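You operate a simulated robot arm through the tools that you are given. There is no shell and no other tool. Be economical: measure what you need, move in short steps, check, and stop when the job is done.

Carry out the task below with a simulated robot arm. There is one attempt and no reset: what you move stays moved.

TASK
Wipe the ring stain off, slide the coaster over that spot and stand the bottle on it.
Fine: use the blue cloth pad and put it back.
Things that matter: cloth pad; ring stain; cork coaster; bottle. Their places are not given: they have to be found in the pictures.

It is judged by the outcome, as a careful person would: the job done as asked, and still so three seconds after it is handed in. It fails if anything else is knocked over, pushed out of place, dropped, spilled or broken.

THE ROBOT
A 6-joint arm with a two-finger parallel gripper, fixed in place. Base frame: the origin is at the foot of the arm, x ahead of it, y to its left, z up. Lengths are in m, angles in rad, forces in N, time in s.
With the tool pointing down near the work surface it reaches from about 0.24 to 0.64 m from the base axis. Its first joint turns from -1.152 to 1.152 rad. Payload 2.7 kg.
Tool frame: the origin (TCP) lies between the finger pads and is the grasp point; the fingertips stand 0.023 m ahead of it; z points along the fingers, y is the line along which they close. The gripper opens to 0.094 m. The fingers are 0.038 m wide and 0.01 m thick; the gripper's body (0.054 by 0.096 m) begins 0.039 m behind the TCP.
Orientation is told as [roll, pitch, yaw] about the base's x, y, z axes, in that order, counted from this pose: with the fingers straight down and closing along the base's y, the tool's x points along the base's -x, its y along +y and its z along -z.

THE INTERFACE
- The arm moves only by the tool jog_arm. Its argument "motion" is a list of rows, each an object of numbers (a shift or turn left out is 0, a gripper value left out holds the last): "gripper": the gripper command, from -1 (fully open) to 1 (shut), values between in proportion; "x", "y", "z": the shift along the base's x, y, z in units of 30 mm (1.0 is 30 mm); "ax", "ay", "az": the turn, a rotation vector about the base's x, y, z in units of 5 degrees (1.0 is 5 degrees). In form: [{"gripper": .., "x": .., "y": .., "z": .., "ax": .., "ay": .., "az": ..}, ...]. A call has 1 to 12 rows; each row shifts and turns the commanded pose from where the row before left it. A call with a number of a shift or a turn outside -1 to 1 is refused whole. A row lasts 0.2 s, in which the tool goes at most 0.05 m and 0.15 rad; a call with a longer step from one row to the next is refused whole, and so is a gripper value outside its range. A pose out of reach is approached as far as the arm can. The call stops where the force on the tool passes 70 N (or 10 N more than at its start, if that is more) or the arm is blocked; 0.2 s more then pass. The fingers move at their own pace (about 0.045 m/s each) and stop on an object; they squeeze with about 39 N. The grip force told is the motor's: it shows also when the fingers shut on nothing. Time passes only in rows, and 0.2 s behind the last, so rows that do not move let the fingers close. It gives the time, the measured TCP pose, the force on the tool (base axes), the opening and the grip force at its end, in the units of the frame above (readings bear some noise), and new pictures: "views" is both (left out), scene, wrist or none.
- Cameras (640 x 400 px; columns grow to the right, rows downward): "scene" is fixed at [0.0622, -0.4259, 1.42]; the picture's right is [0.85, -0.53, 0.00], its down [-0.28, -0.45, -0.85] and it looks along [0.45, 0.72, -0.53] (base axes); focal length 310 px, centre (320, 200). "wrist" rides on the gripper at [-0.039, 0, -0.044] in the tool frame; the picture's right is [0.00, -1.00, 0.00], its down [0.97, 0.00, -0.24] and it looks along [0.24, 0.00, 0.97] (tool axes); focal length 218 px, centre (320, 200).
- probe_pixels(camera, pixels): for up to 12 pixels [column, row] of the newest picture of that camera ("zoom" is the newest enlarged one), the place [x, y, z] in the base frame of the surface seen there, good to about 0.002 m, but the place of the scene camera against the robot may be out by one fixed shift of up to 0.018 m in any direction. No time passes.
- enlarge(camera, box): a new picture of the part [left, top, right, bottom] of that camera's present view, enlarged. No time passes.
- sign_off(): hands the job in; it is judged then, once.

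Work in short steps. Measure before you move; look again where a grasp or a placing could have gone wrong, and mend it. You have 80 turns and 120 pictures in all, the two below and enlarged ones among them. Open the gripper and draw the arm clear of the work before you hand the job in, unless the task says otherwise; then end with one line.

The tools are called after "Call:" as name(argument=value, ...) on one line, values as JSON. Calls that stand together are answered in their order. jog_arm: Moves the arm, as the interface text tells. Its arguments: {"type":"object","properties":{"motion":{"type":"array","items":{"type":"object","properties":{"gripper":{"type":"number"},"x":{"type":"number"},"y":{"type":"number"},"z":{"type":"number"},"ax":{"type":"number"},"ay":{"type":"number"},"az":{"type":"number"}}}},"views":{"type":"string","enum":["both","scene","wrist","none"]}},"required":["motion"]} The other tools are called the same way: probe_pixels (camera, pixels) gives the place of the surface under pixels of a picture; enlarge (camera, box) takes an enlarged picture of a part of a camera's view; sign_off () hands the job in.

At the start:

```text
clock: 0.0
position: [0.3494, -0.0372, 1.1095]
tcp_rot: [0.002, 0.0, 0.002]
wrist_force: [-0.2, -0.2, -0.2]
gripper_width: 0.0941
gripper_force: 0.0
```

scene: 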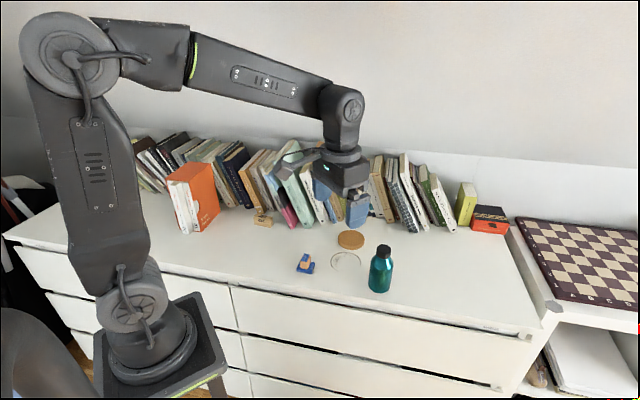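
wrist: 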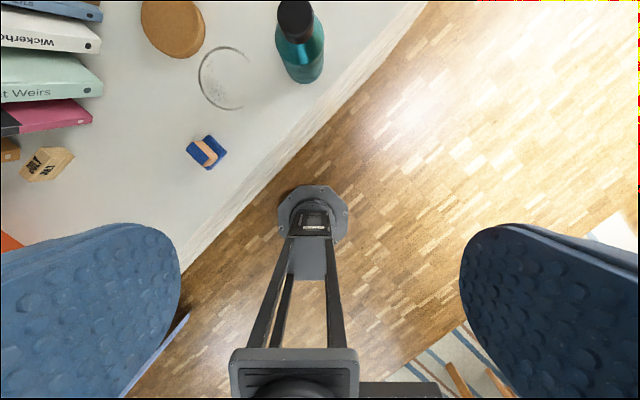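

The pictures show the pad at about (305,263) in the scene, the stain at (345,260), the coaster at (350,239) and the bottle at (380,270). I'll enlarge both views and then measure.

Call:
enlarge(camera="scene", box=[280, 210, 420, 300])

Call:
enlarge(camera="wrist", box=[120, 0, 360, 180])

Call:
probe_pixels(camera="wrist", pixels=[[208, 151], [199, 80], [224, 109], [245, 55], [222, 47], [143, 25], [175, 58], [205, 30], [172, 25], [303, 80], [295, 15], [260, 130]])

Call:
probe_pixels(camera="scene", pixels=[[306, 258], [305, 268], [331, 262], [360, 262], [345, 253], [337, 239], [364, 241], [350, 232], [351, 245], [380, 290], [384, 248], [345, 268]])

```text
4.44 times, centred on (350, 255) of scene
```

zoom: 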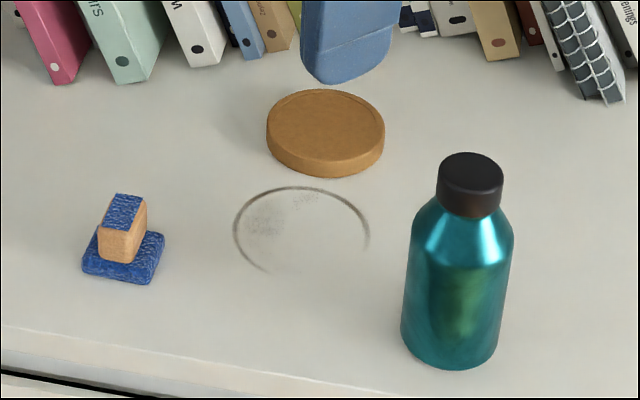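

```text
2.22 times, centred on (240, 90) of wrist
```

zoom: 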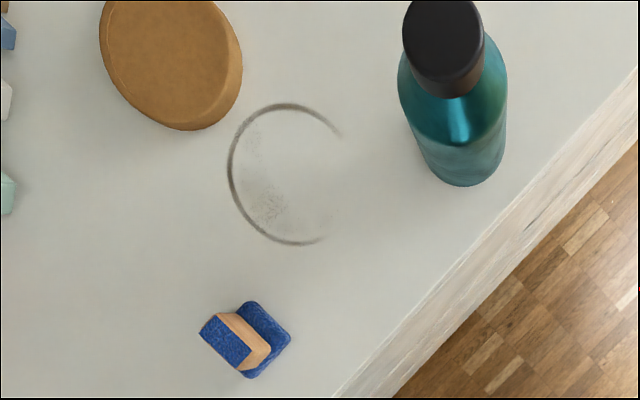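

```text
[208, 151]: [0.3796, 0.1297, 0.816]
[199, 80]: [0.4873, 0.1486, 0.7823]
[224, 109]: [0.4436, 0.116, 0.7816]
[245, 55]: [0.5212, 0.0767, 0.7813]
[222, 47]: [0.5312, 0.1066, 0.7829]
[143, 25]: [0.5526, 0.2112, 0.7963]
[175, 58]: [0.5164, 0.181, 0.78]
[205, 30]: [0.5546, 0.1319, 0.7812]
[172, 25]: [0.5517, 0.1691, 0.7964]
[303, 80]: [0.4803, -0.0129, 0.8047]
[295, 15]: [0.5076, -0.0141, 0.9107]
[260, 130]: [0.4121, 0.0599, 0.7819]
```

```text
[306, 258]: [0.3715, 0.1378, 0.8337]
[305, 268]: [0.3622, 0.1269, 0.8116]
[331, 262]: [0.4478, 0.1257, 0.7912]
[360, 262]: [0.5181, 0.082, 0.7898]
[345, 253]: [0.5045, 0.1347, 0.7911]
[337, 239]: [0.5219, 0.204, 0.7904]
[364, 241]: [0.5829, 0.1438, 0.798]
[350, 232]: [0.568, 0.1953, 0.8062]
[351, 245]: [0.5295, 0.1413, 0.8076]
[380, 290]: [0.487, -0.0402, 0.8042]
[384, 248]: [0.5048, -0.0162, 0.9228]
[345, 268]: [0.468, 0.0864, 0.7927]
```

Next I move the hand above the pad for a closer view.

Call:
jog_arm(motion=[{"y": 1, "z": -0.8}, {"y": 1, "z": -0.8}, {"y": 1, "z": -0.8}, {"y": 1, "z": -0.8}, {"y": 1, "z": -0.8}, {}, {}], views="wrist")

```text
clock: 1.6
position: [0.3487, 0.1134, 0.9891]
tcp_rot: [-0.001, 0.0, -0.001]
wrist_force: [0.6, -0.2, -0.5]
gripper_width: 0.0937
gripper_force: 0.0
```

wrist: 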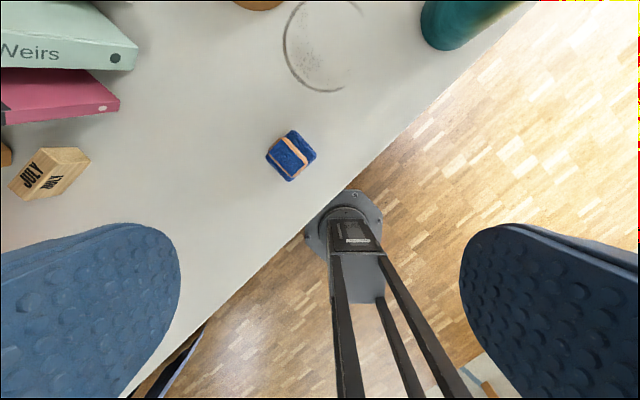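

Call:
enlarge(camera="wrist", box=[250, 110, 346, 200])

Call:
probe_pixels(camera="wrist", pixels=[[285, 45], [300, 5], [315, 90], [290, 65], [345, 85], [360, 5], [291, 155], [380, 130], [325, 185], [305, 140], [275, 163], [340, 40]])

```text
4.44 times, centred on (298, 155) of wrist
```

zoom: 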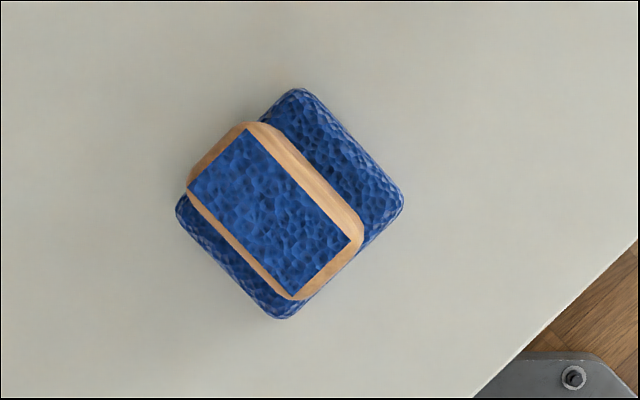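

```text
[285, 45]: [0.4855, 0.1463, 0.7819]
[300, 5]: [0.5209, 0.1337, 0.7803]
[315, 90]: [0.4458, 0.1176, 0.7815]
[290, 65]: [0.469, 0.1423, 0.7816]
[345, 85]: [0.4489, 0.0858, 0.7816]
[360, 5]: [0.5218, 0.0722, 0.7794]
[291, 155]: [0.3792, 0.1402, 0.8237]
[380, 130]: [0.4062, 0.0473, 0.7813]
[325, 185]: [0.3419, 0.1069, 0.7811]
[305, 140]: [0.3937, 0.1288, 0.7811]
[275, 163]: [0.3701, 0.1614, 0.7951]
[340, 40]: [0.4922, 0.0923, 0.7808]
```

Call:
probe_pixels(camera="zoom", pixels=[[298, 95], [182, 212], [283, 313], [398, 195], [247, 131], [191, 186], [295, 294], [348, 240], [270, 210], [340, 150], [235, 270]])

```text
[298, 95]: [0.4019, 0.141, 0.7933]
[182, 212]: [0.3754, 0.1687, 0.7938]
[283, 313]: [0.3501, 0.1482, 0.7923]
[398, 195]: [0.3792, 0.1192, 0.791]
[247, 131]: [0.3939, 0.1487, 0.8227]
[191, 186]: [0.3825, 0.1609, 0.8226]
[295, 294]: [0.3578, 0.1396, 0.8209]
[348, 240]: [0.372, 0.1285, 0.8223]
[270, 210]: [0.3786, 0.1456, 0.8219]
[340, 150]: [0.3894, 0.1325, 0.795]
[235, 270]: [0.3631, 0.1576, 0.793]
```

The pad sits at (0.377,0.144), turned about 41.6°, with the handle top at 0.8225 and the pad top at 0.794. I move over it and turn the gripper across the handle.

Call:
jog_arm(motion=[{"x": 0.31, "y": 0.34, "az": 0.925}, {"x": 0.31, "y": 0.34, "az": 0.925}, {"x": 0.31, "y": 0.34, "az": 0.925}, {"az": 0.925, "z": -0.6}, {"az": 0.925, "z": -0.6}, {"az": 0.925, "z": -0.6}, {"az": 0.925, "z": -0.6}, {"az": 0.925, "z": -0.6}, {"az": 0.925, "z": -0.6}, {}, {}])

```text
clock: 4.0
position: [0.3798, 0.1437, 0.8797]
tcp_rot: [0.0, 0.0, 0.727]
wrist_force: [0.5, 0.7, -0.6]
gripper_width: 0.094
gripper_force: 0.2
```

scene: 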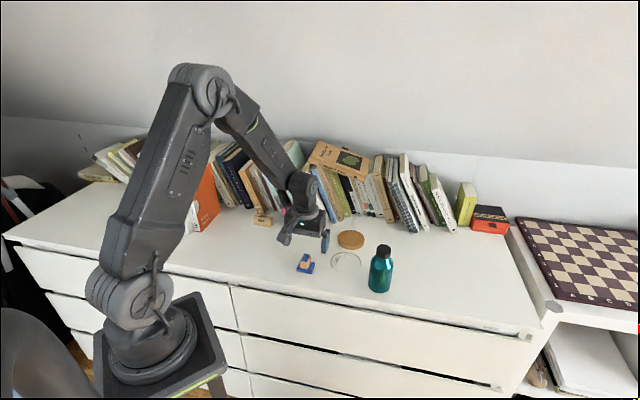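
wrist: 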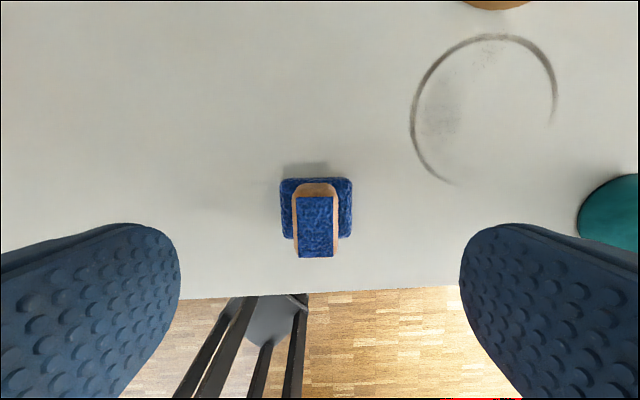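

Call:
probe_pixels(camera="wrist", pixels=[[413, 110], [430, 65], [488, 37], [545, 65], [554, 110], [425, 160], [316, 225], [316, 190], [495, 8], [618, 178], [480, 100], [290, 210]])

Call:
jog_arm(motion=[{"z": -0.7}, {"z": -0.7}, {"z": -0.6}, {}], views="wrist")

```text
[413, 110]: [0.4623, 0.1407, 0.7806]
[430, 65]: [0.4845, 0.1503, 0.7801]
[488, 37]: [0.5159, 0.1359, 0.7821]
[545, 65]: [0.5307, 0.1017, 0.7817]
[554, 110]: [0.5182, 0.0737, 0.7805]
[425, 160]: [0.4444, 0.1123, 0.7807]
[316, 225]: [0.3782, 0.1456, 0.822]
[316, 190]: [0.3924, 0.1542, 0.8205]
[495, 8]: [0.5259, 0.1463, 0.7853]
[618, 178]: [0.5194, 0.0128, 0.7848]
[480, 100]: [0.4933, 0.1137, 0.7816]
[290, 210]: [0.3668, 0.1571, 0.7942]
```

```text
clock: 5.0
position: [0.3771, 0.1455, 0.822]
tcp_rot: [0.001, 0.0, 0.728]
wrist_force: [0.0, 0.3, 0.0]
gripper_width: 0.0939
gripper_force: 0.2
```

wrist: 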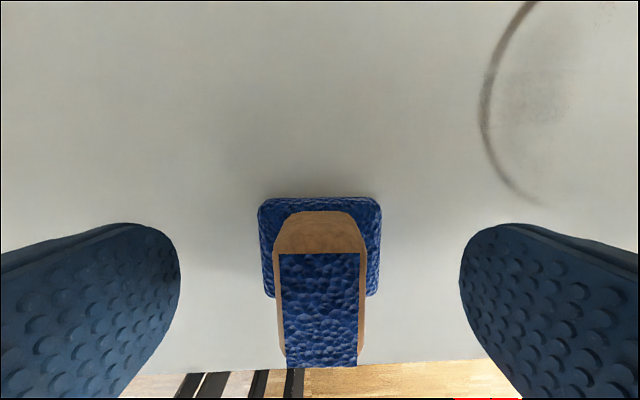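

The gripper is lined up with the handle, so I close it.

Call:
jog_arm(motion=[{"gripper": 1}, {"gripper": 1}, {"gripper": 1}, {"gripper": 1}, {"gripper": 1}, {"gripper": 1}], views="wrist")

```text
clock: 6.4
position: [0.3766, 0.1449, 0.8227]
tcp_rot: [0.0, 0.001, 0.726]
wrist_force: [-0.8, -0.5, 0.5]
gripper_width: 0.023
gripper_force: 38.7
```

wrist: 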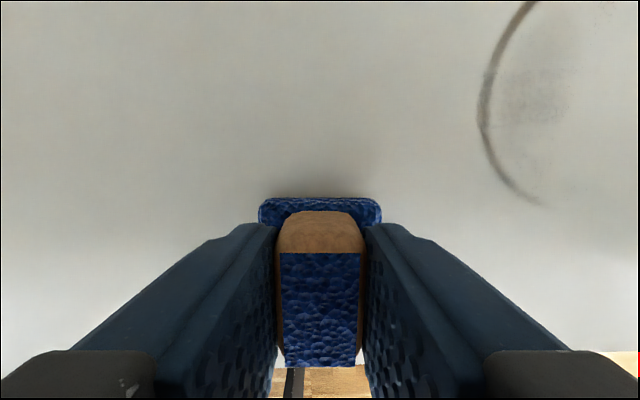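

Gripped at 23 mm. I lift the pad and carry it to just above the stain; the wrist view there should also show the coaster.

Call:
jog_arm(motion=[{"z": 0.8}, {"z": 0.8}, {"x": 0.9, "y": -0.33}, {"x": 0.9, "y": -0.33}, {"x": 0.9, "y": -0.33}, {"x": 0.6, "y": -0.2}, {}, {}])

```text
clock: 8.2
position: [0.4765, 0.109, 0.8705]
tcp_rot: [0.001, 0.001, 0.725]
wrist_force: [-0.4, 0.6, 0.1]
gripper_width: 0.0226
gripper_force: 39.1
```

scene: 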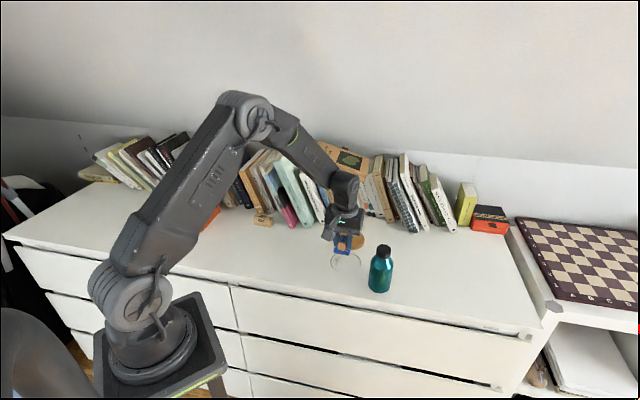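
wrist: 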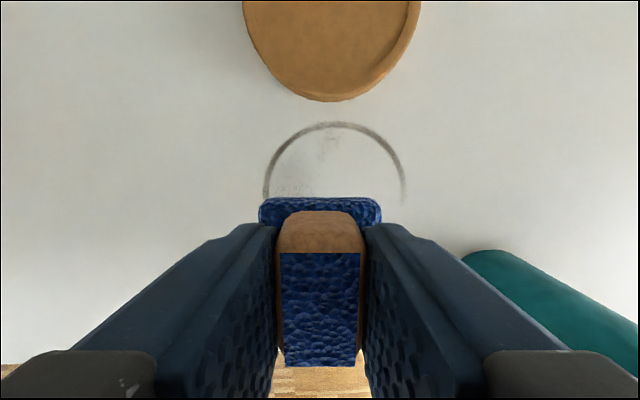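

Call:
probe_pixels(camera="wrist", pixels=[[333, 93], [250, 30], [415, 30], [244, 4], [420, 4], [385, 80], [280, 75], [338, 123], [266, 190], [403, 185], [480, 258], [560, 290]])

```text
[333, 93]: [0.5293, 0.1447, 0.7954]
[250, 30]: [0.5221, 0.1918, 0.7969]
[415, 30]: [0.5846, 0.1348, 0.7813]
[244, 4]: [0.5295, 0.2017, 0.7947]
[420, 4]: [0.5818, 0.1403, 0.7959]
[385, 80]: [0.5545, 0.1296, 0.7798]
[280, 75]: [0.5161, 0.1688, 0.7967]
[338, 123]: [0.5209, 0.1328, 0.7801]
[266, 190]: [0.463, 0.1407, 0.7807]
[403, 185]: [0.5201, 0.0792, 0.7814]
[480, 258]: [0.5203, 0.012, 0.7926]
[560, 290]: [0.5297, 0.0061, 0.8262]
```

The coaster centre is about (0.557,0.173) with a radius of about 0.041. The ring centre is about (0.487,0.105) with a radius of 0.044. I lower the pad onto the centre of the ring and check the pressing force.

Call:
jog_arm(motion=[{"x": 0.367, "y": -0.14}, {"z": -0.8}, {"z": -0.75}, {}, {"z": -0.1}, {}], views="none")

```text
clock: 9.6
position: [0.4889, 0.104, 0.8223]
tcp_rot: [0.001, -0.002, 0.727]
wrist_force: [-7.9, 1.5, 17.3]
gripper_width: 0.0232
gripper_force: 39.2
```

There's contact with about 17 N of press. I wipe the middle and forward part in strips, in a frame aligned with the pad.

Call:
jog_arm(motion=[{"x": -0.376, "y": 0.424}, {"x": -0.376, "y": 0.424}, {"x": 0.457, "y": -0.515}, {"x": 0.457, "y": -0.515}, {"x": 0.457, "y": -0.515}, {"x": 0.399, "y": 0.354}, {"x": -0.443, "y": 0.499}, {"x": -0.443, "y": 0.499}, {"x": -0.443, "y": 0.499}, {"x": 0.69, "y": 0.077}, {"x": 0.443, "y": -0.499}, {"x": 0.443, "y": -0.499}])

```text
clock: 12.2
position: [0.5229, 0.1126, 0.8204]
tcp_rot: [0.0, 0.001, 0.726]
wrist_force: [-2.1, 3.8, 9.3]
gripper_width: 0.0232
gripper_force: 39.0
```

scene: 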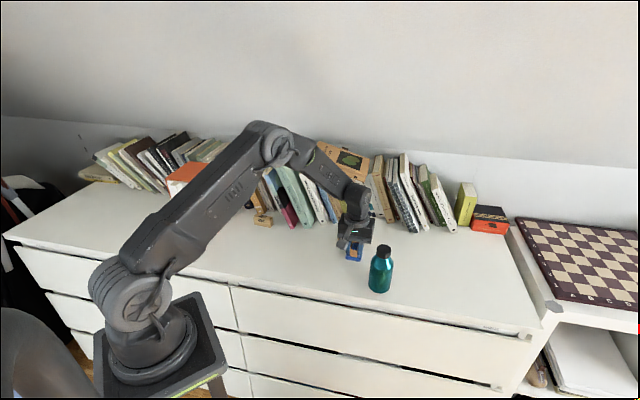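
wrist: 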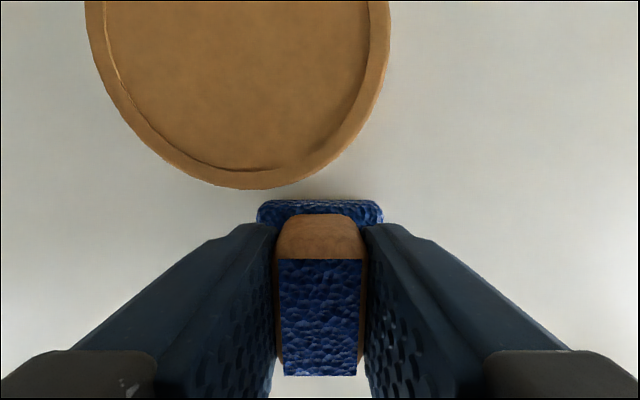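

The forward part looks clean. Next I wipe the near part.

Call:
jog_arm(motion=[{"x": -0.443, "y": 0.499}, {"x": -0.443, "y": 0.499}, {"x": -0.744, "y": -0.393, "z": -0.03}, {"x": -0.744, "y": -0.393}, {"x": 0.413, "y": -0.4655}, {"x": 0.413, "y": -0.4655}, {"x": 0.413, "y": -0.4655}, {"x": -0.62, "y": -0.105}, {"x": -0.398, "y": 0.449}, {"x": -0.398, "y": 0.449}, {"x": 0.642, "y": 0.08}, {"x": 0.642, "y": 0.08}], views="none")

Call:
jog_arm(motion=[{"z": 0.8}, {"z": 0.9}, {"x": -0.9, "y": 0.3}, {"x": -0.9, "y": 0.3}, {"x": -0.9, "y": 0.3}, {"x": -0.9, "y": 0.35}, {}, {}])

```text
clock: 14.8
position: [0.488, 0.1031, 0.8181]
tcp_rot: [0.0, 0.0, 0.726]
wrist_force: [-12.2, -0.8, 27.6]
gripper_width: 0.0228
gripper_force: 39.0
```

```text
clock: 16.6
position: [0.382, 0.1402, 0.8715]
tcp_rot: [0.0, 0.0, 0.726]
wrist_force: [-0.4, -0.8, -0.5]
gripper_width: 0.0229
gripper_force: 39.0
```

scene: 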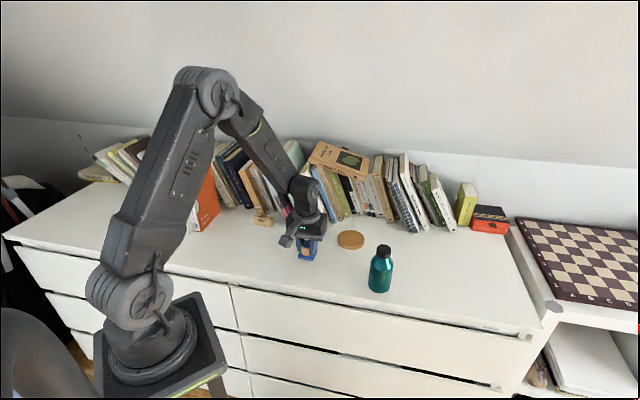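
wrist: 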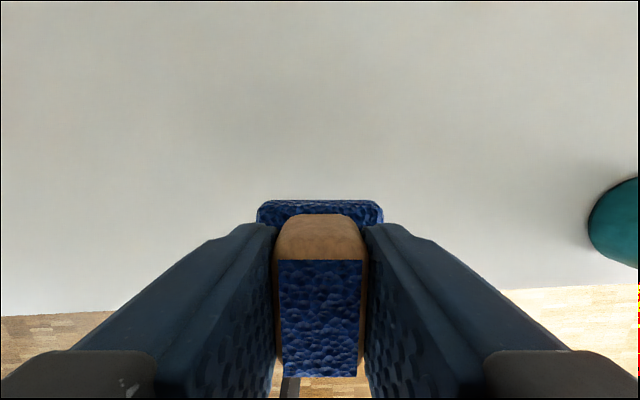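

The spot looks gone in both views. I zoom in to check before returning the pad.

Call:
enlarge(camera="scene", box=[300, 230, 400, 292])

Call:
enlarge(camera="wrist", box=[340, 0, 640, 190])

```text
6.40 times, centred on (350, 261) of scene
```

zoom: 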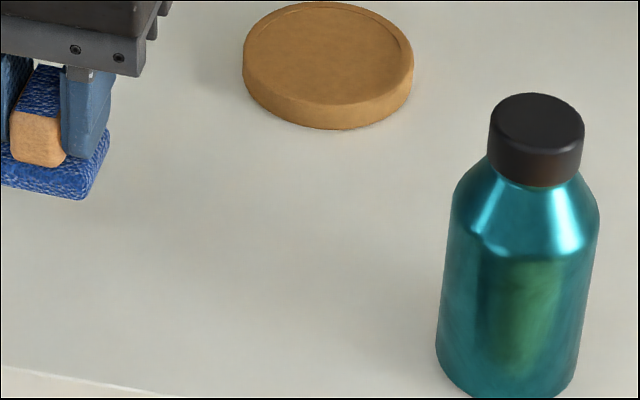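

```text
2.11 times, centred on (490, 95) of wrist
```

zoom: 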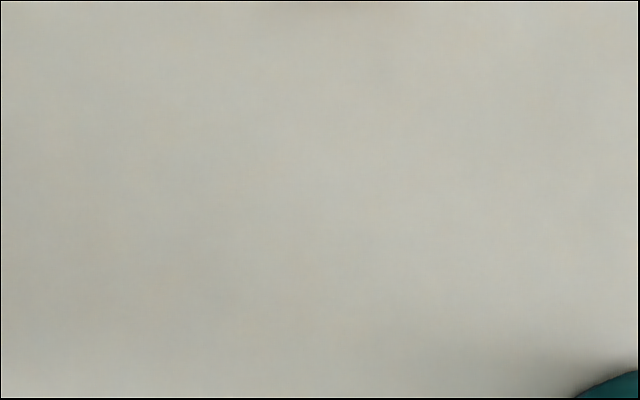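

The spot is clean. I lower the pad back to its original place at (0.377,0.145).

Call:
jog_arm(motion=[{"x": -0.17, "y": 0.15}, {"z": -0.8}, {"z": -0.75}, {"z": -0.08}, {}, {}], views="none")

```text
clock: 18.0
position: [0.3727, 0.1444, 0.8205]
tcp_rot: [-0.002, -0.001, 0.727]
wrist_force: [-0.2, 0.1, 0.0]
gripper_width: 0.023
gripper_force: 39.2
```

Call:
jog_arm(motion=[{"x": 0.11, "y": -0.03}, {"z": -0.05}, {}], views="none")

```text
clock: 18.8
position: [0.3779, 0.1435, 0.82]
tcp_rot: [-0.001, 0.0, 0.727]
wrist_force: [0.0, -0.6, 0.9]
gripper_width: 0.023
gripper_force: 39.2
```

Call:
jog_arm(motion=[{"z": -0.03}, {}], views="none")

```text
clock: 19.4
position: [0.3766, 0.1433, 0.82]
tcp_rot: [0.001, -0.001, 0.725]
wrist_force: [-1.0, -1.6, 5.6]
gripper_width: 0.0228
gripper_force: 38.8
```

The pad is touching the surface. I release it and rise.

Call:
jog_arm(motion=[{"gripper": -1}, {"gripper": -1}, {"gripper": -1}, {"gripper": -1}, {"gripper": -1}, {"z": 0.9}, {"z": 0.9}, {"z": 0.9}, {"z": 0.9}, {}])

```text
clock: 21.6
position: [0.3776, 0.143, 0.9255]
tcp_rot: [0.001, -0.001, 0.728]
wrist_force: [1.0, 0.4, -0.1]
gripper_width: 0.094
gripper_force: 0.0
```

scene: 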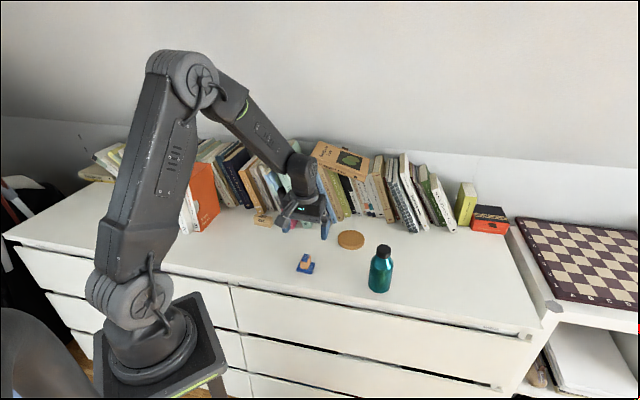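
wrist: 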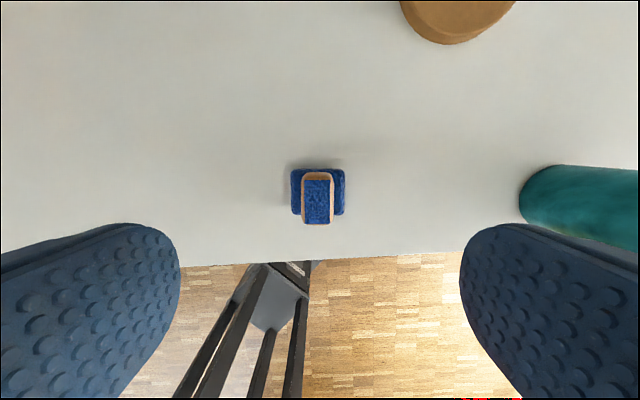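

The pad is back. I move toward the coaster and measure it, along with the clearance to the books.

Call:
jog_arm(motion=[{"x": 0.95}, {"x": 0.95}, {"x": 0.95}, {"x": 0.95}, {"x": 0.95}, {}, {}])

```text
clock: 23.2
position: [0.5204, 0.1445, 0.9278]
tcp_rot: [0.0, 0.001, 0.727]
wrist_force: [0.0, -0.3, 0.2]
gripper_width: 0.0938
gripper_force: 0.0
```

scene: 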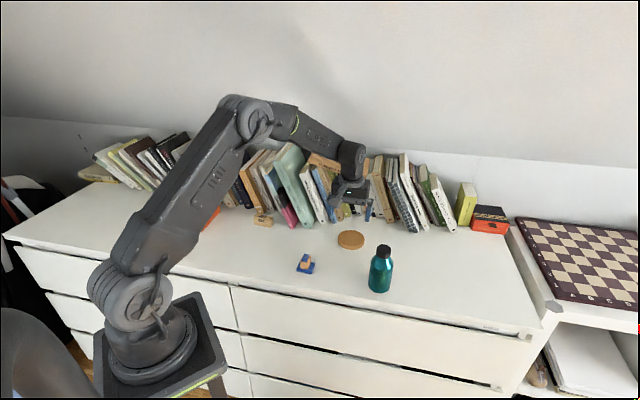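
wrist: 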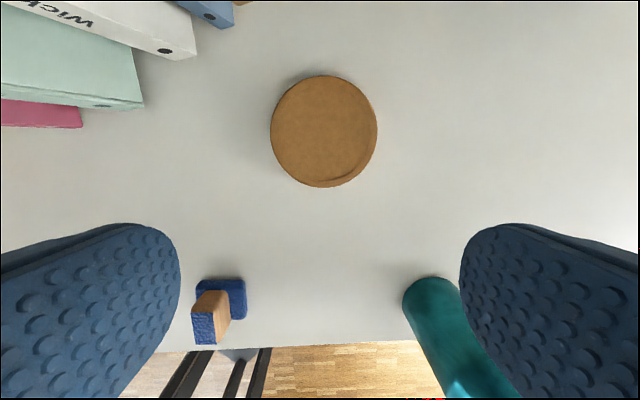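

Call:
probe_pixels(camera="wrist", pixels=[[324, 80], [274, 130], [372, 130], [320, 178], [290, 95], [360, 98], [290, 165], [140, 100], [185, 50], [80, 122], [228, 22], [430, 285]])

```text
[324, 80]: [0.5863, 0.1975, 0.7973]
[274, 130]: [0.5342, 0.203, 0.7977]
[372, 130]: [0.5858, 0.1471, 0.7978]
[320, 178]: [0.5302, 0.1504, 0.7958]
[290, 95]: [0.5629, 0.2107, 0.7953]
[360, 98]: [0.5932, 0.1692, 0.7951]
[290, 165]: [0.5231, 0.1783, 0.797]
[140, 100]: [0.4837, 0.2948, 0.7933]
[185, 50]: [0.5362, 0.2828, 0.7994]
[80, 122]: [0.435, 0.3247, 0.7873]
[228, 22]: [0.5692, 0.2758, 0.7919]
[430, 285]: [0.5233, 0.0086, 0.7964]
```

The coaster centre is (0.5585,0.1745) with a diameter of about 79 mm, so it fits the gripper. The books are well clear. I descend straddling it.

Call:
jog_arm(motion=[{"x": 0.64, "y": 0.5}, {"x": 0.64, "y": 0.5}, {"z": -0.8}, {"z": -0.8}, {"z": -0.8}, {"z": -0.5}, {}, {}])

```text
clock: 25.0
position: [0.5596, 0.1738, 0.8382]
tcp_rot: [0.001, 0.001, 0.725]
wrist_force: [-0.2, 0.2, 0.1]
gripper_width: 0.094
gripper_force: 0.0
```

scene: 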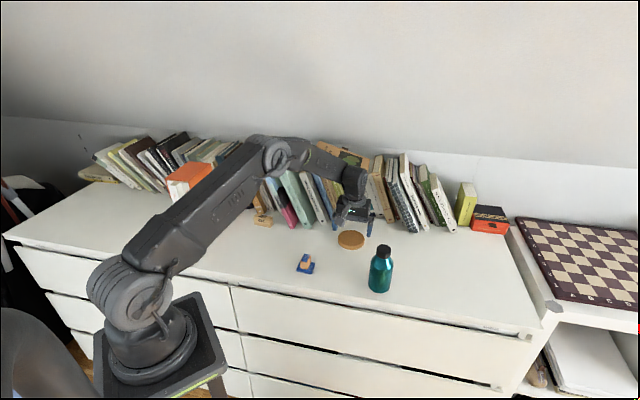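
wrist: 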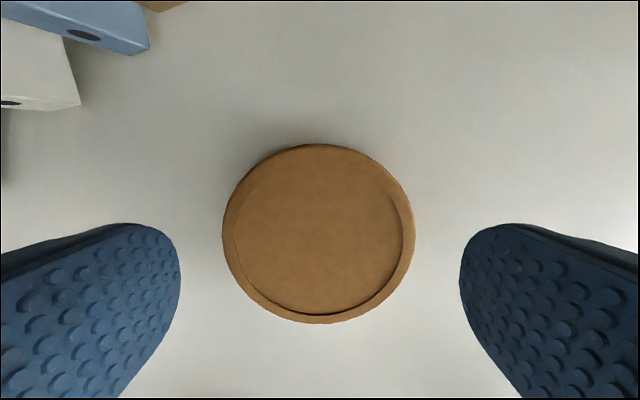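

It's centred between the fingers. I descend the last 31 mm and close.

Call:
jog_arm(motion=[{"z": -0.6}, {"z": -0.43}, {}, {"gripper": 1}, {"gripper": 1}, {"gripper": 1}, {"gripper": 1}], views="wrist")

```text
clock: 26.6
position: [0.5576, 0.1732, 0.8079]
tcp_rot: [0.001, -0.001, 0.725]
wrist_force: [0.5, 0.9, 0.0]
gripper_width: 0.0815
gripper_force: 38.7
```

wrist: 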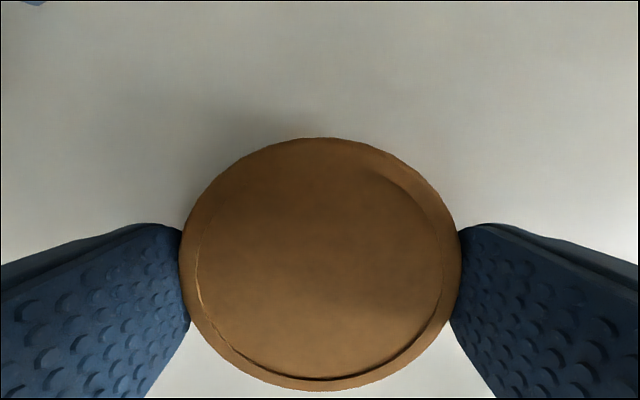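

It's gripped at 81.5 mm. I slide it along the surface to the ring's centre at (0.487,0.105).

Call:
jog_arm(motion=[{"x": -0.394, "y": -0.38}, {"x": -0.394, "y": -0.38}, {"x": -0.394, "y": -0.38}, {"x": -0.394, "y": -0.38}, {"x": -0.394, "y": -0.38}, {"x": -0.394, "y": -0.38}, {}, {}])

```text
clock: 28.4
position: [0.4874, 0.1064, 0.8089]
tcp_rot: [0.002, 0.0, 0.725]
wrist_force: [0.2, 0.2, -0.6]
gripper_width: 0.0814
gripper_force: 39.2
```

scene: 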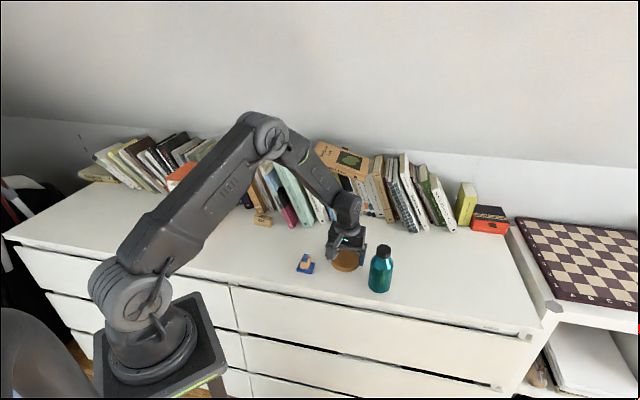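
wrist: 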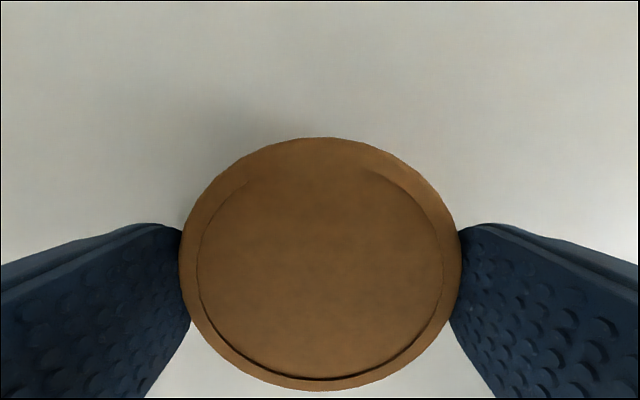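

The coaster is in place. I release it and rise clear to look at the coaster and bottle from above.

Call:
jog_arm(motion=[{"gripper": -1}, {"gripper": -1}, {"gripper": -1}, {"z": 1}, {"z": 1}, {"z": 1}, {"z": 1}, {"z": 1}, {"z": 1}, {"z": 0.5, "x": -0.9}, {"x": -0.9}, {}])

```text
clock: 31.0
position: [0.4316, 0.1068, 1.0075]
tcp_rot: [0.0, 0.001, 0.727]
wrist_force: [0.2, -0.3, 0.1]
gripper_width: 0.0939
gripper_force: 0.1
```

scene: 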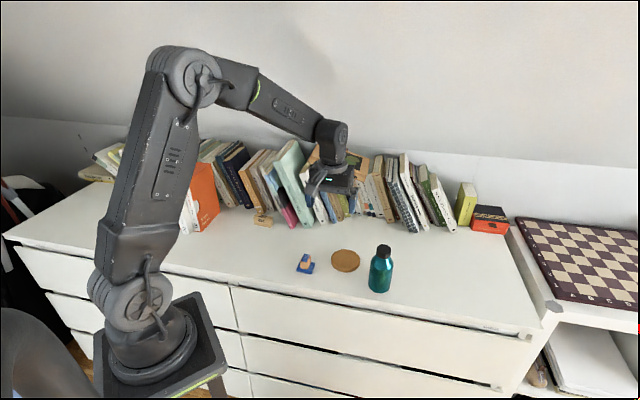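
wrist: 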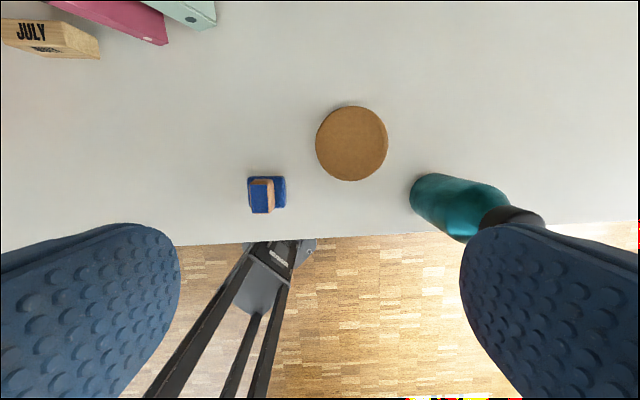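

I measure the coaster and the bottle's profile.

Call:
probe_pixels(camera="wrist", pixels=[[352, 110], [319, 143], [384, 143], [352, 176], [264, 195], [268, 180]])

Call:
enlarge(camera="scene", box=[340, 235, 420, 300])

Call:
jog_arm(motion=[{"y": -0.9, "az": -0.9}, {"y": -0.9, "az": -0.9}, {"y": -0.9, "az": -0.9}, {"y": -0.9, "az": -0.9}, {"az": -0.9}, {"az": -0.9}, {"az": -0.9}, {"az": -0.9}, {"az": -0.9}, {"az": -0.22}, {}, {}], views="wrist")

```text
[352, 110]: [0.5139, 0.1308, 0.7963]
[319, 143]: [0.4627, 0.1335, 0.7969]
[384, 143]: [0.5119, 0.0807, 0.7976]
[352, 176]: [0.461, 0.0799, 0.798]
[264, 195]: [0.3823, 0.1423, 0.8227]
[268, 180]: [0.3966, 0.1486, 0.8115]
```

```text
6.15 times, centred on (380, 268) of scene
```

zoom: 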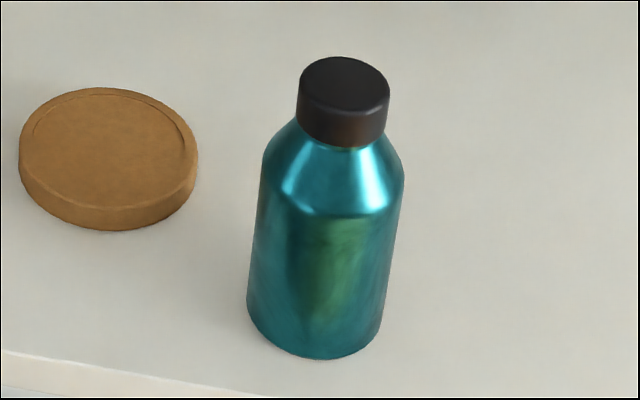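

```text
clock: 33.6
position: [0.4334, -0.0012, 1.0059]
tcp_rot: [0.001, 0.0, -0.001]
wrist_force: [0.1, -0.3, -0.3]
gripper_width: 0.0936
gripper_force: 0.1
```

wrist: 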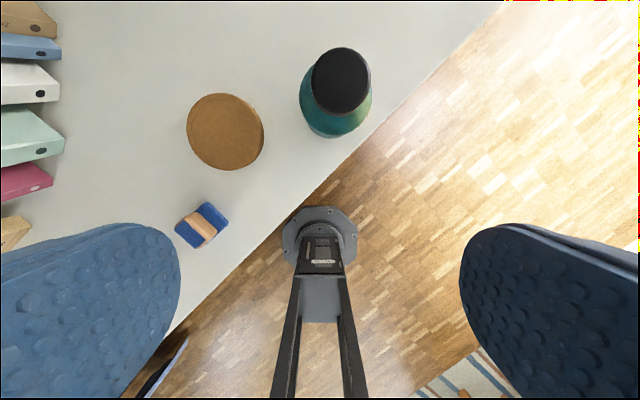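

Call:
probe_pixels(camera="zoom", pixels=[[345, 78], [343, 112], [342, 140], [338, 155], [332, 185], [326, 212], [320, 230], [315, 352], [301, 110], [385, 118], [262, 200], [398, 205]])

Call:
probe_pixels(camera="wrist", pixels=[[341, 80], [341, 51], [315, 80], [368, 80], [341, 109], [320, 59], [362, 59], [335, 133], [308, 118], [362, 118], [338, 118]])

```text
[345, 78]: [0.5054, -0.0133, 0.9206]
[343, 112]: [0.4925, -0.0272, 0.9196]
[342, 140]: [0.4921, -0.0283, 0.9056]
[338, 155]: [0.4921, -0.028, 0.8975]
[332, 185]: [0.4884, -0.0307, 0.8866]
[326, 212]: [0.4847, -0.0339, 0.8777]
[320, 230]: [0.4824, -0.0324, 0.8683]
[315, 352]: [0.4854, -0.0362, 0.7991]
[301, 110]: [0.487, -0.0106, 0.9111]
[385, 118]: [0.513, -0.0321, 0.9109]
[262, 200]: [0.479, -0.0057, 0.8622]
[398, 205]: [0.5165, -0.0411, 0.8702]
```

```text
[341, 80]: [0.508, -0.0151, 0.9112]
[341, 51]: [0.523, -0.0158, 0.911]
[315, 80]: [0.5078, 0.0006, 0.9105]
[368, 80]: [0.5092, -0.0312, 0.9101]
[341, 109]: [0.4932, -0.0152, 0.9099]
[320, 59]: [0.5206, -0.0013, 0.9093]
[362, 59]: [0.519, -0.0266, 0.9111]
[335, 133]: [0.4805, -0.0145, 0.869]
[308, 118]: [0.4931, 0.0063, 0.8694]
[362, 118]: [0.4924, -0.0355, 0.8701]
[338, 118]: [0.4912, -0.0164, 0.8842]
```

The bottle axis is (0.508,-0.015), the body diameter about 55 mm, the shoulder at 0.868 and the cap top at 0.911. I centre over it and descend partway to check alignment.

Call:
jog_arm(motion=[{"x": 0.83, "y": -0.157}, {"x": 0.83, "y": -0.157}, {"x": 0.83, "y": -0.157}, {}, {"z": -0.9}, {"z": -0.9}, {}])

```text
clock: 35.2
position: [0.5105, -0.0155, 0.9485]
tcp_rot: [0.001, -0.001, 0.001]
wrist_force: [0.1, 0.2, 0.2]
gripper_width: 0.0942
gripper_force: 0.1
```

scene: 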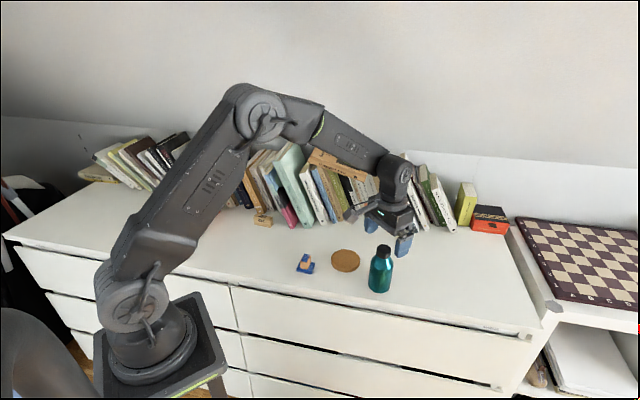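
wrist: 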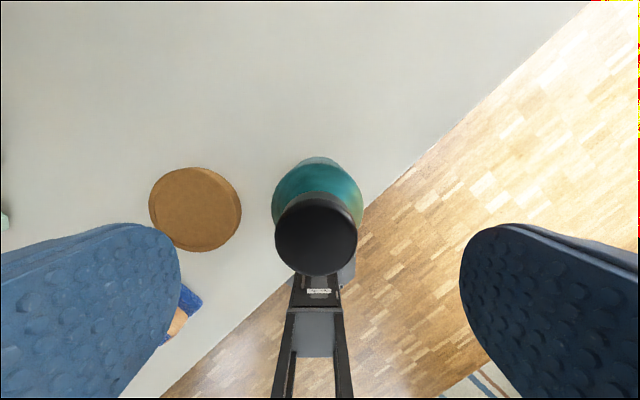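

Centred. I descend to TCP 0.877 and close.

Call:
jog_arm(motion=[{"z": -0.8}, {"z": -0.8}, {"z": -0.5}, {"z": -0.26}, {}, {}])

```text
clock: 36.6
position: [0.5086, -0.0163, 0.8804]
tcp_rot: [0.0, -0.001, 0.0]
wrist_force: [0.3, 0.0, 0.8]
gripper_width: 0.0939
gripper_force: 0.0
```

scene: 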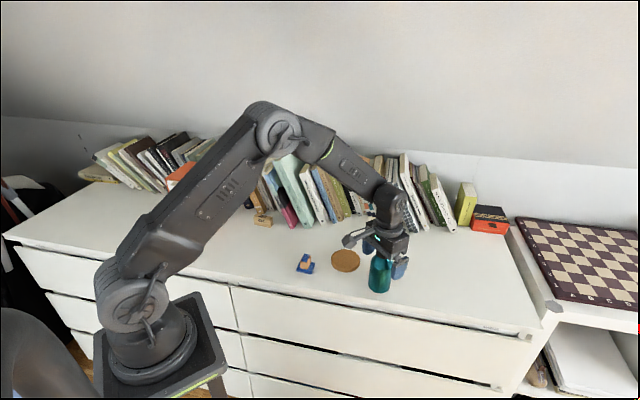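
wrist: 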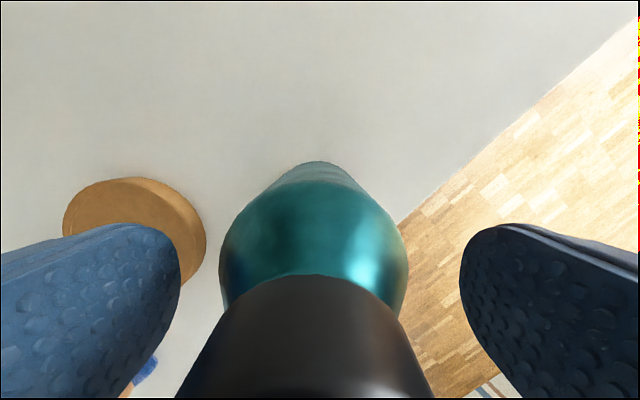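

Call:
jog_arm(motion=[{"z": -0.1}, {}, {"gripper": 1}, {"gripper": 1}, {"gripper": 1}, {"gripper": 1}, {"gripper": 1}])

```text
clock: 38.2
position: [0.509, -0.0157, 0.8769]
tcp_rot: [0.002, -0.002, 0.0]
wrist_force: [0.7, 2.1, 0.9]
gripper_width: 0.0561
gripper_force: 39.0
```

scene: 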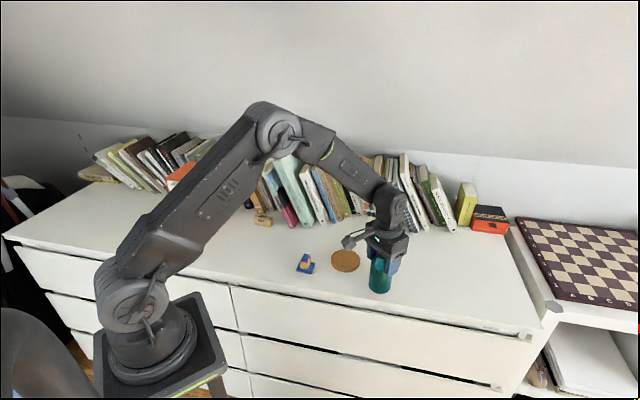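
wrist: 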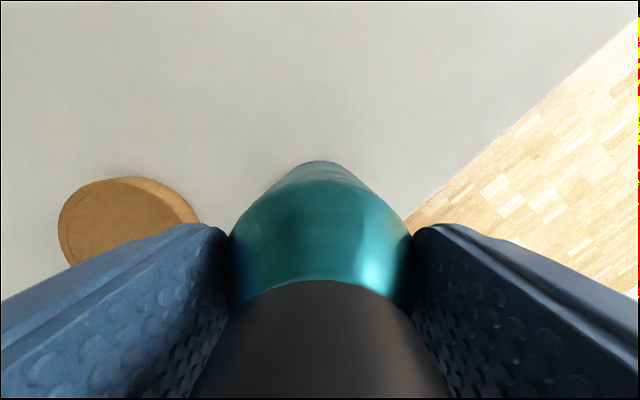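

Gripped at 56 mm, the body's diameter. I lift slowly to check that it holds.

Call:
jog_arm(motion=[{"z": 0.3}, {"z": 0.4}, {"z": 0.5}, {"z": 0.5}, {}, {}])

```text
clock: 39.6
position: [0.5092, -0.0156, 0.9278]
tcp_rot: [-0.001, 0.001, 0.0]
wrist_force: [-0.5, 0.2, -3.3]
gripper_width: 0.0562
gripper_force: 39.1
```

scene: 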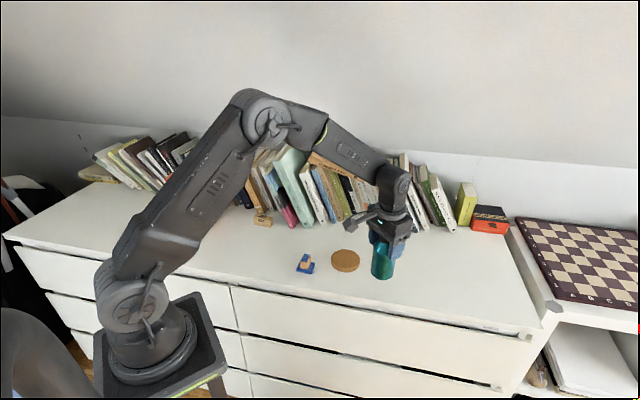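
wrist: 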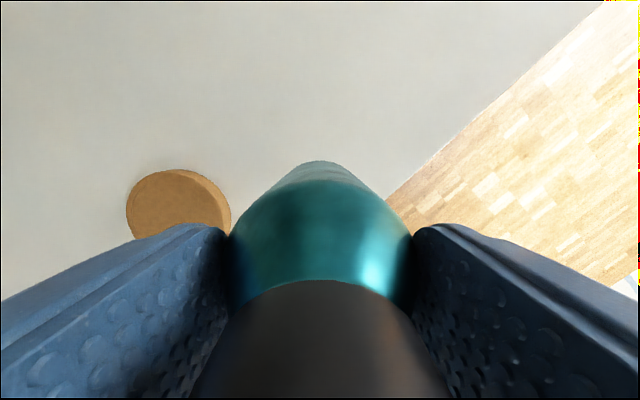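

It holds (about 3.3 N) and hangs upright. I carry it over the coaster centre at (0.487,0.106).

Call:
jog_arm(motion=[{"x": -0.12, "y": 0.5}, {"x": -0.15, "y": 0.8}, {"x": -0.15, "y": 0.8}, {"x": -0.15, "y": 0.8}, {"x": -0.15, "y": 0.8}, {"y": 0.35}, {}, {}, {}])

```text
clock: 41.6
position: [0.4836, 0.1058, 0.927]
tcp_rot: [0.002, 0.001, 0.0]
wrist_force: [0.2, -0.1, -4.2]
gripper_width: 0.0562
gripper_force: 38.9
```

scene: 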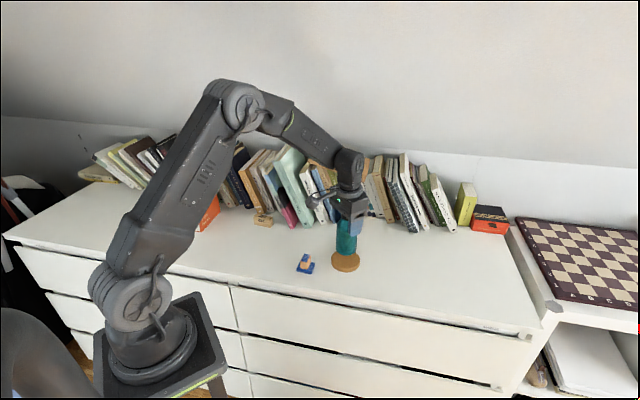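
wrist: 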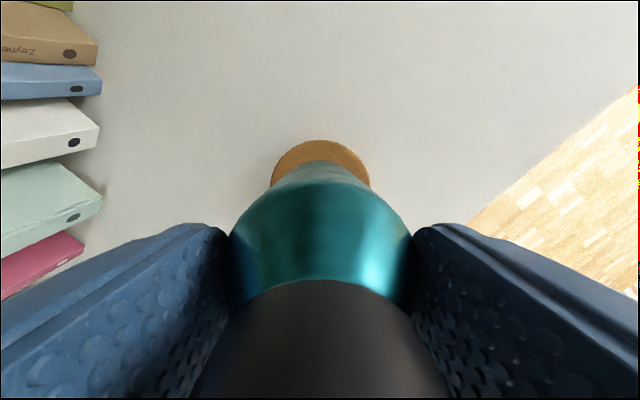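

It's aligned over the coaster. I lower it to just above contact.

Call:
jog_arm(motion=[{"x": 0.05, "z": -0.5}, {"z": -0.4}, {"z": -0.15}, {}, {}])

```text
clock: 42.8
position: [0.4885, 0.1064, 0.8956]
tcp_rot: [0.0, -0.001, 0.001]
wrist_force: [-0.1, 1.0, -3.1]
gripper_width: 0.0565
gripper_force: 38.8
```

scene: 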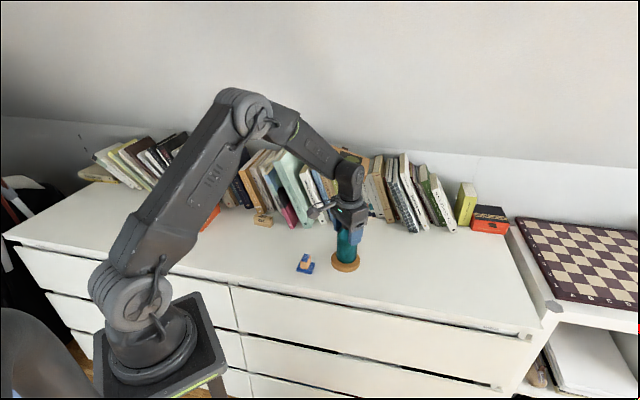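
wrist: 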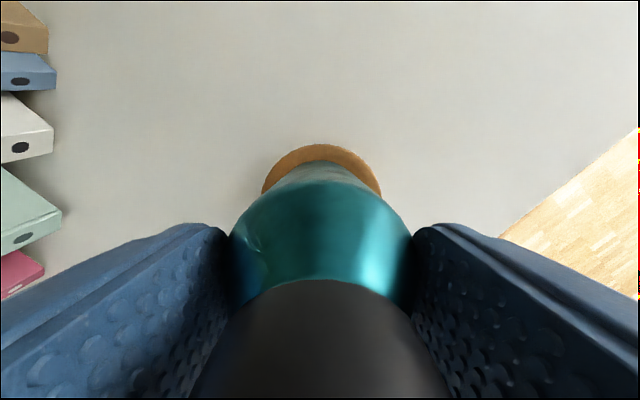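

Call:
jog_arm(motion=[{"z": -0.06}, {"z": -0.04}, {}], views="none")

Call:
enlarge(camera="scene", box=[300, 210, 400, 285])

```text
clock: 43.6
position: [0.4871, 0.1071, 0.8923]
tcp_rot: [-0.001, -0.001, -0.002]
wrist_force: [0.4, -0.1, -1.7]
gripper_width: 0.0561
gripper_force: 38.7
```

```text
5.33 times, centred on (350, 248) of scene
```

zoom: 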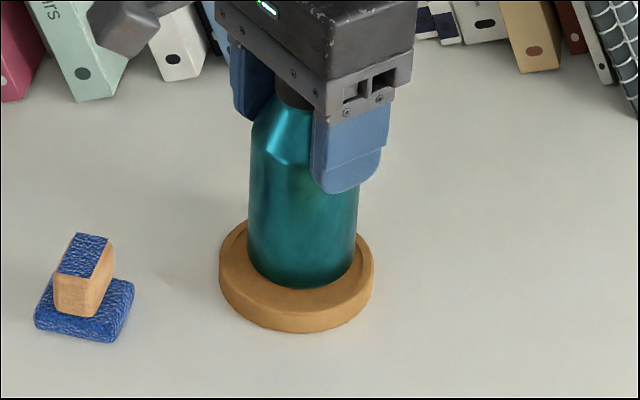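

The force is easing (-1.7 N), so it's close to contact. I go down another 1 mm.

Call:
jog_arm(motion=[{"z": -0.04}, {}], views="none")

```text
clock: 44.2
position: [0.4875, 0.1062, 0.8923]
tcp_rot: [0.001, -0.002, 0.001]
wrist_force: [-1.6, 2.3, 8.2]
gripper_width: 0.0563
gripper_force: 38.9
```

It's seated (+8 N). I ease off slightly, open, and rise straight up.

Call:
jog_arm(motion=[{"z": 0.02}, {"gripper": -1}, {"gripper": -1}, {"gripper": -1}, {"gripper": -1}, {}, {"z": 0.6}, {"z": 0.9}, {"z": 0.9}, {"z": 0.9}, {"z": 0.9}, {}])

```text
clock: 46.8
position: [0.4868, 0.1064, 1.0186]
tcp_rot: [0.0, 0.0, 0.0]
wrist_force: [-0.3, 0.1, -0.3]
gripper_width: 0.0943
gripper_force: 0.1
```

scene: 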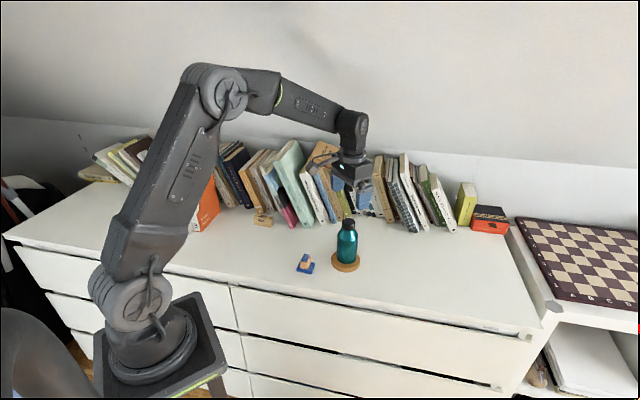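
wrist: 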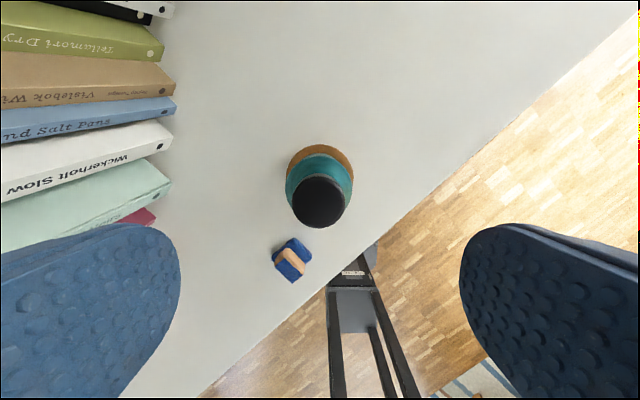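

The bottle stands on the coaster. I draw the arm back clear and check once more.

Call:
jog_arm(motion=[{"z": 0.9}, {"z": 0.9}, {"x": -0.9, "z": 0.5}, {"x": -0.9, "y": -0.8}, {"x": -0.9, "y": -0.8}, {"x": -0.9, "y": -0.8}, {}])

Call:
enlarge(camera="scene", box=[280, 205, 420, 295])

```text
clock: 48.4
position: [0.3773, 0.0323, 1.0867]
tcp_rot: [0.0, 0.001, 0.001]
wrist_force: [-0.4, 0.2, -0.1]
gripper_width: 0.0939
gripper_force: 0.0
```

scene: 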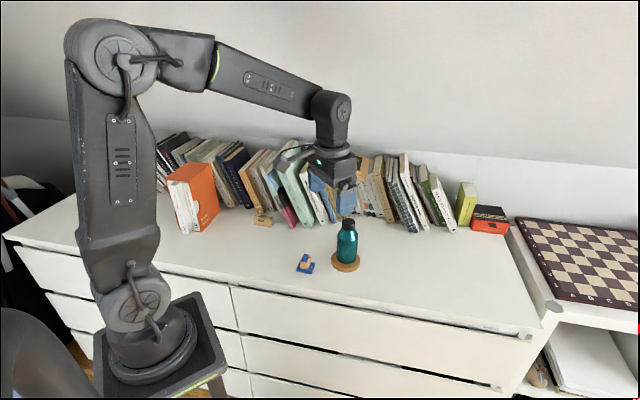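
wrist: 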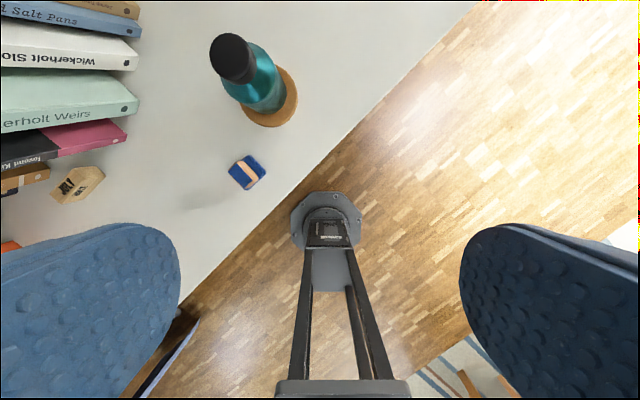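

```text
4.44 times, centred on (350, 250) of scene
```

zoom: 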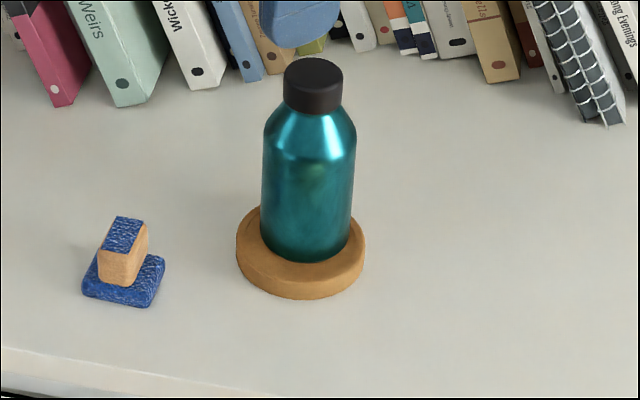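

Everything is in place: the stain is gone, the pad is back, the coaster covers the spot, and the bottle is upright on it.

Call:
sign_off()

```text
The job is handed in.
```

I wiped the ring stain off with the blue cloth pad and put the pad back. The coaster is now over that spot with the bottle standing upright on it, and the job is handed in.
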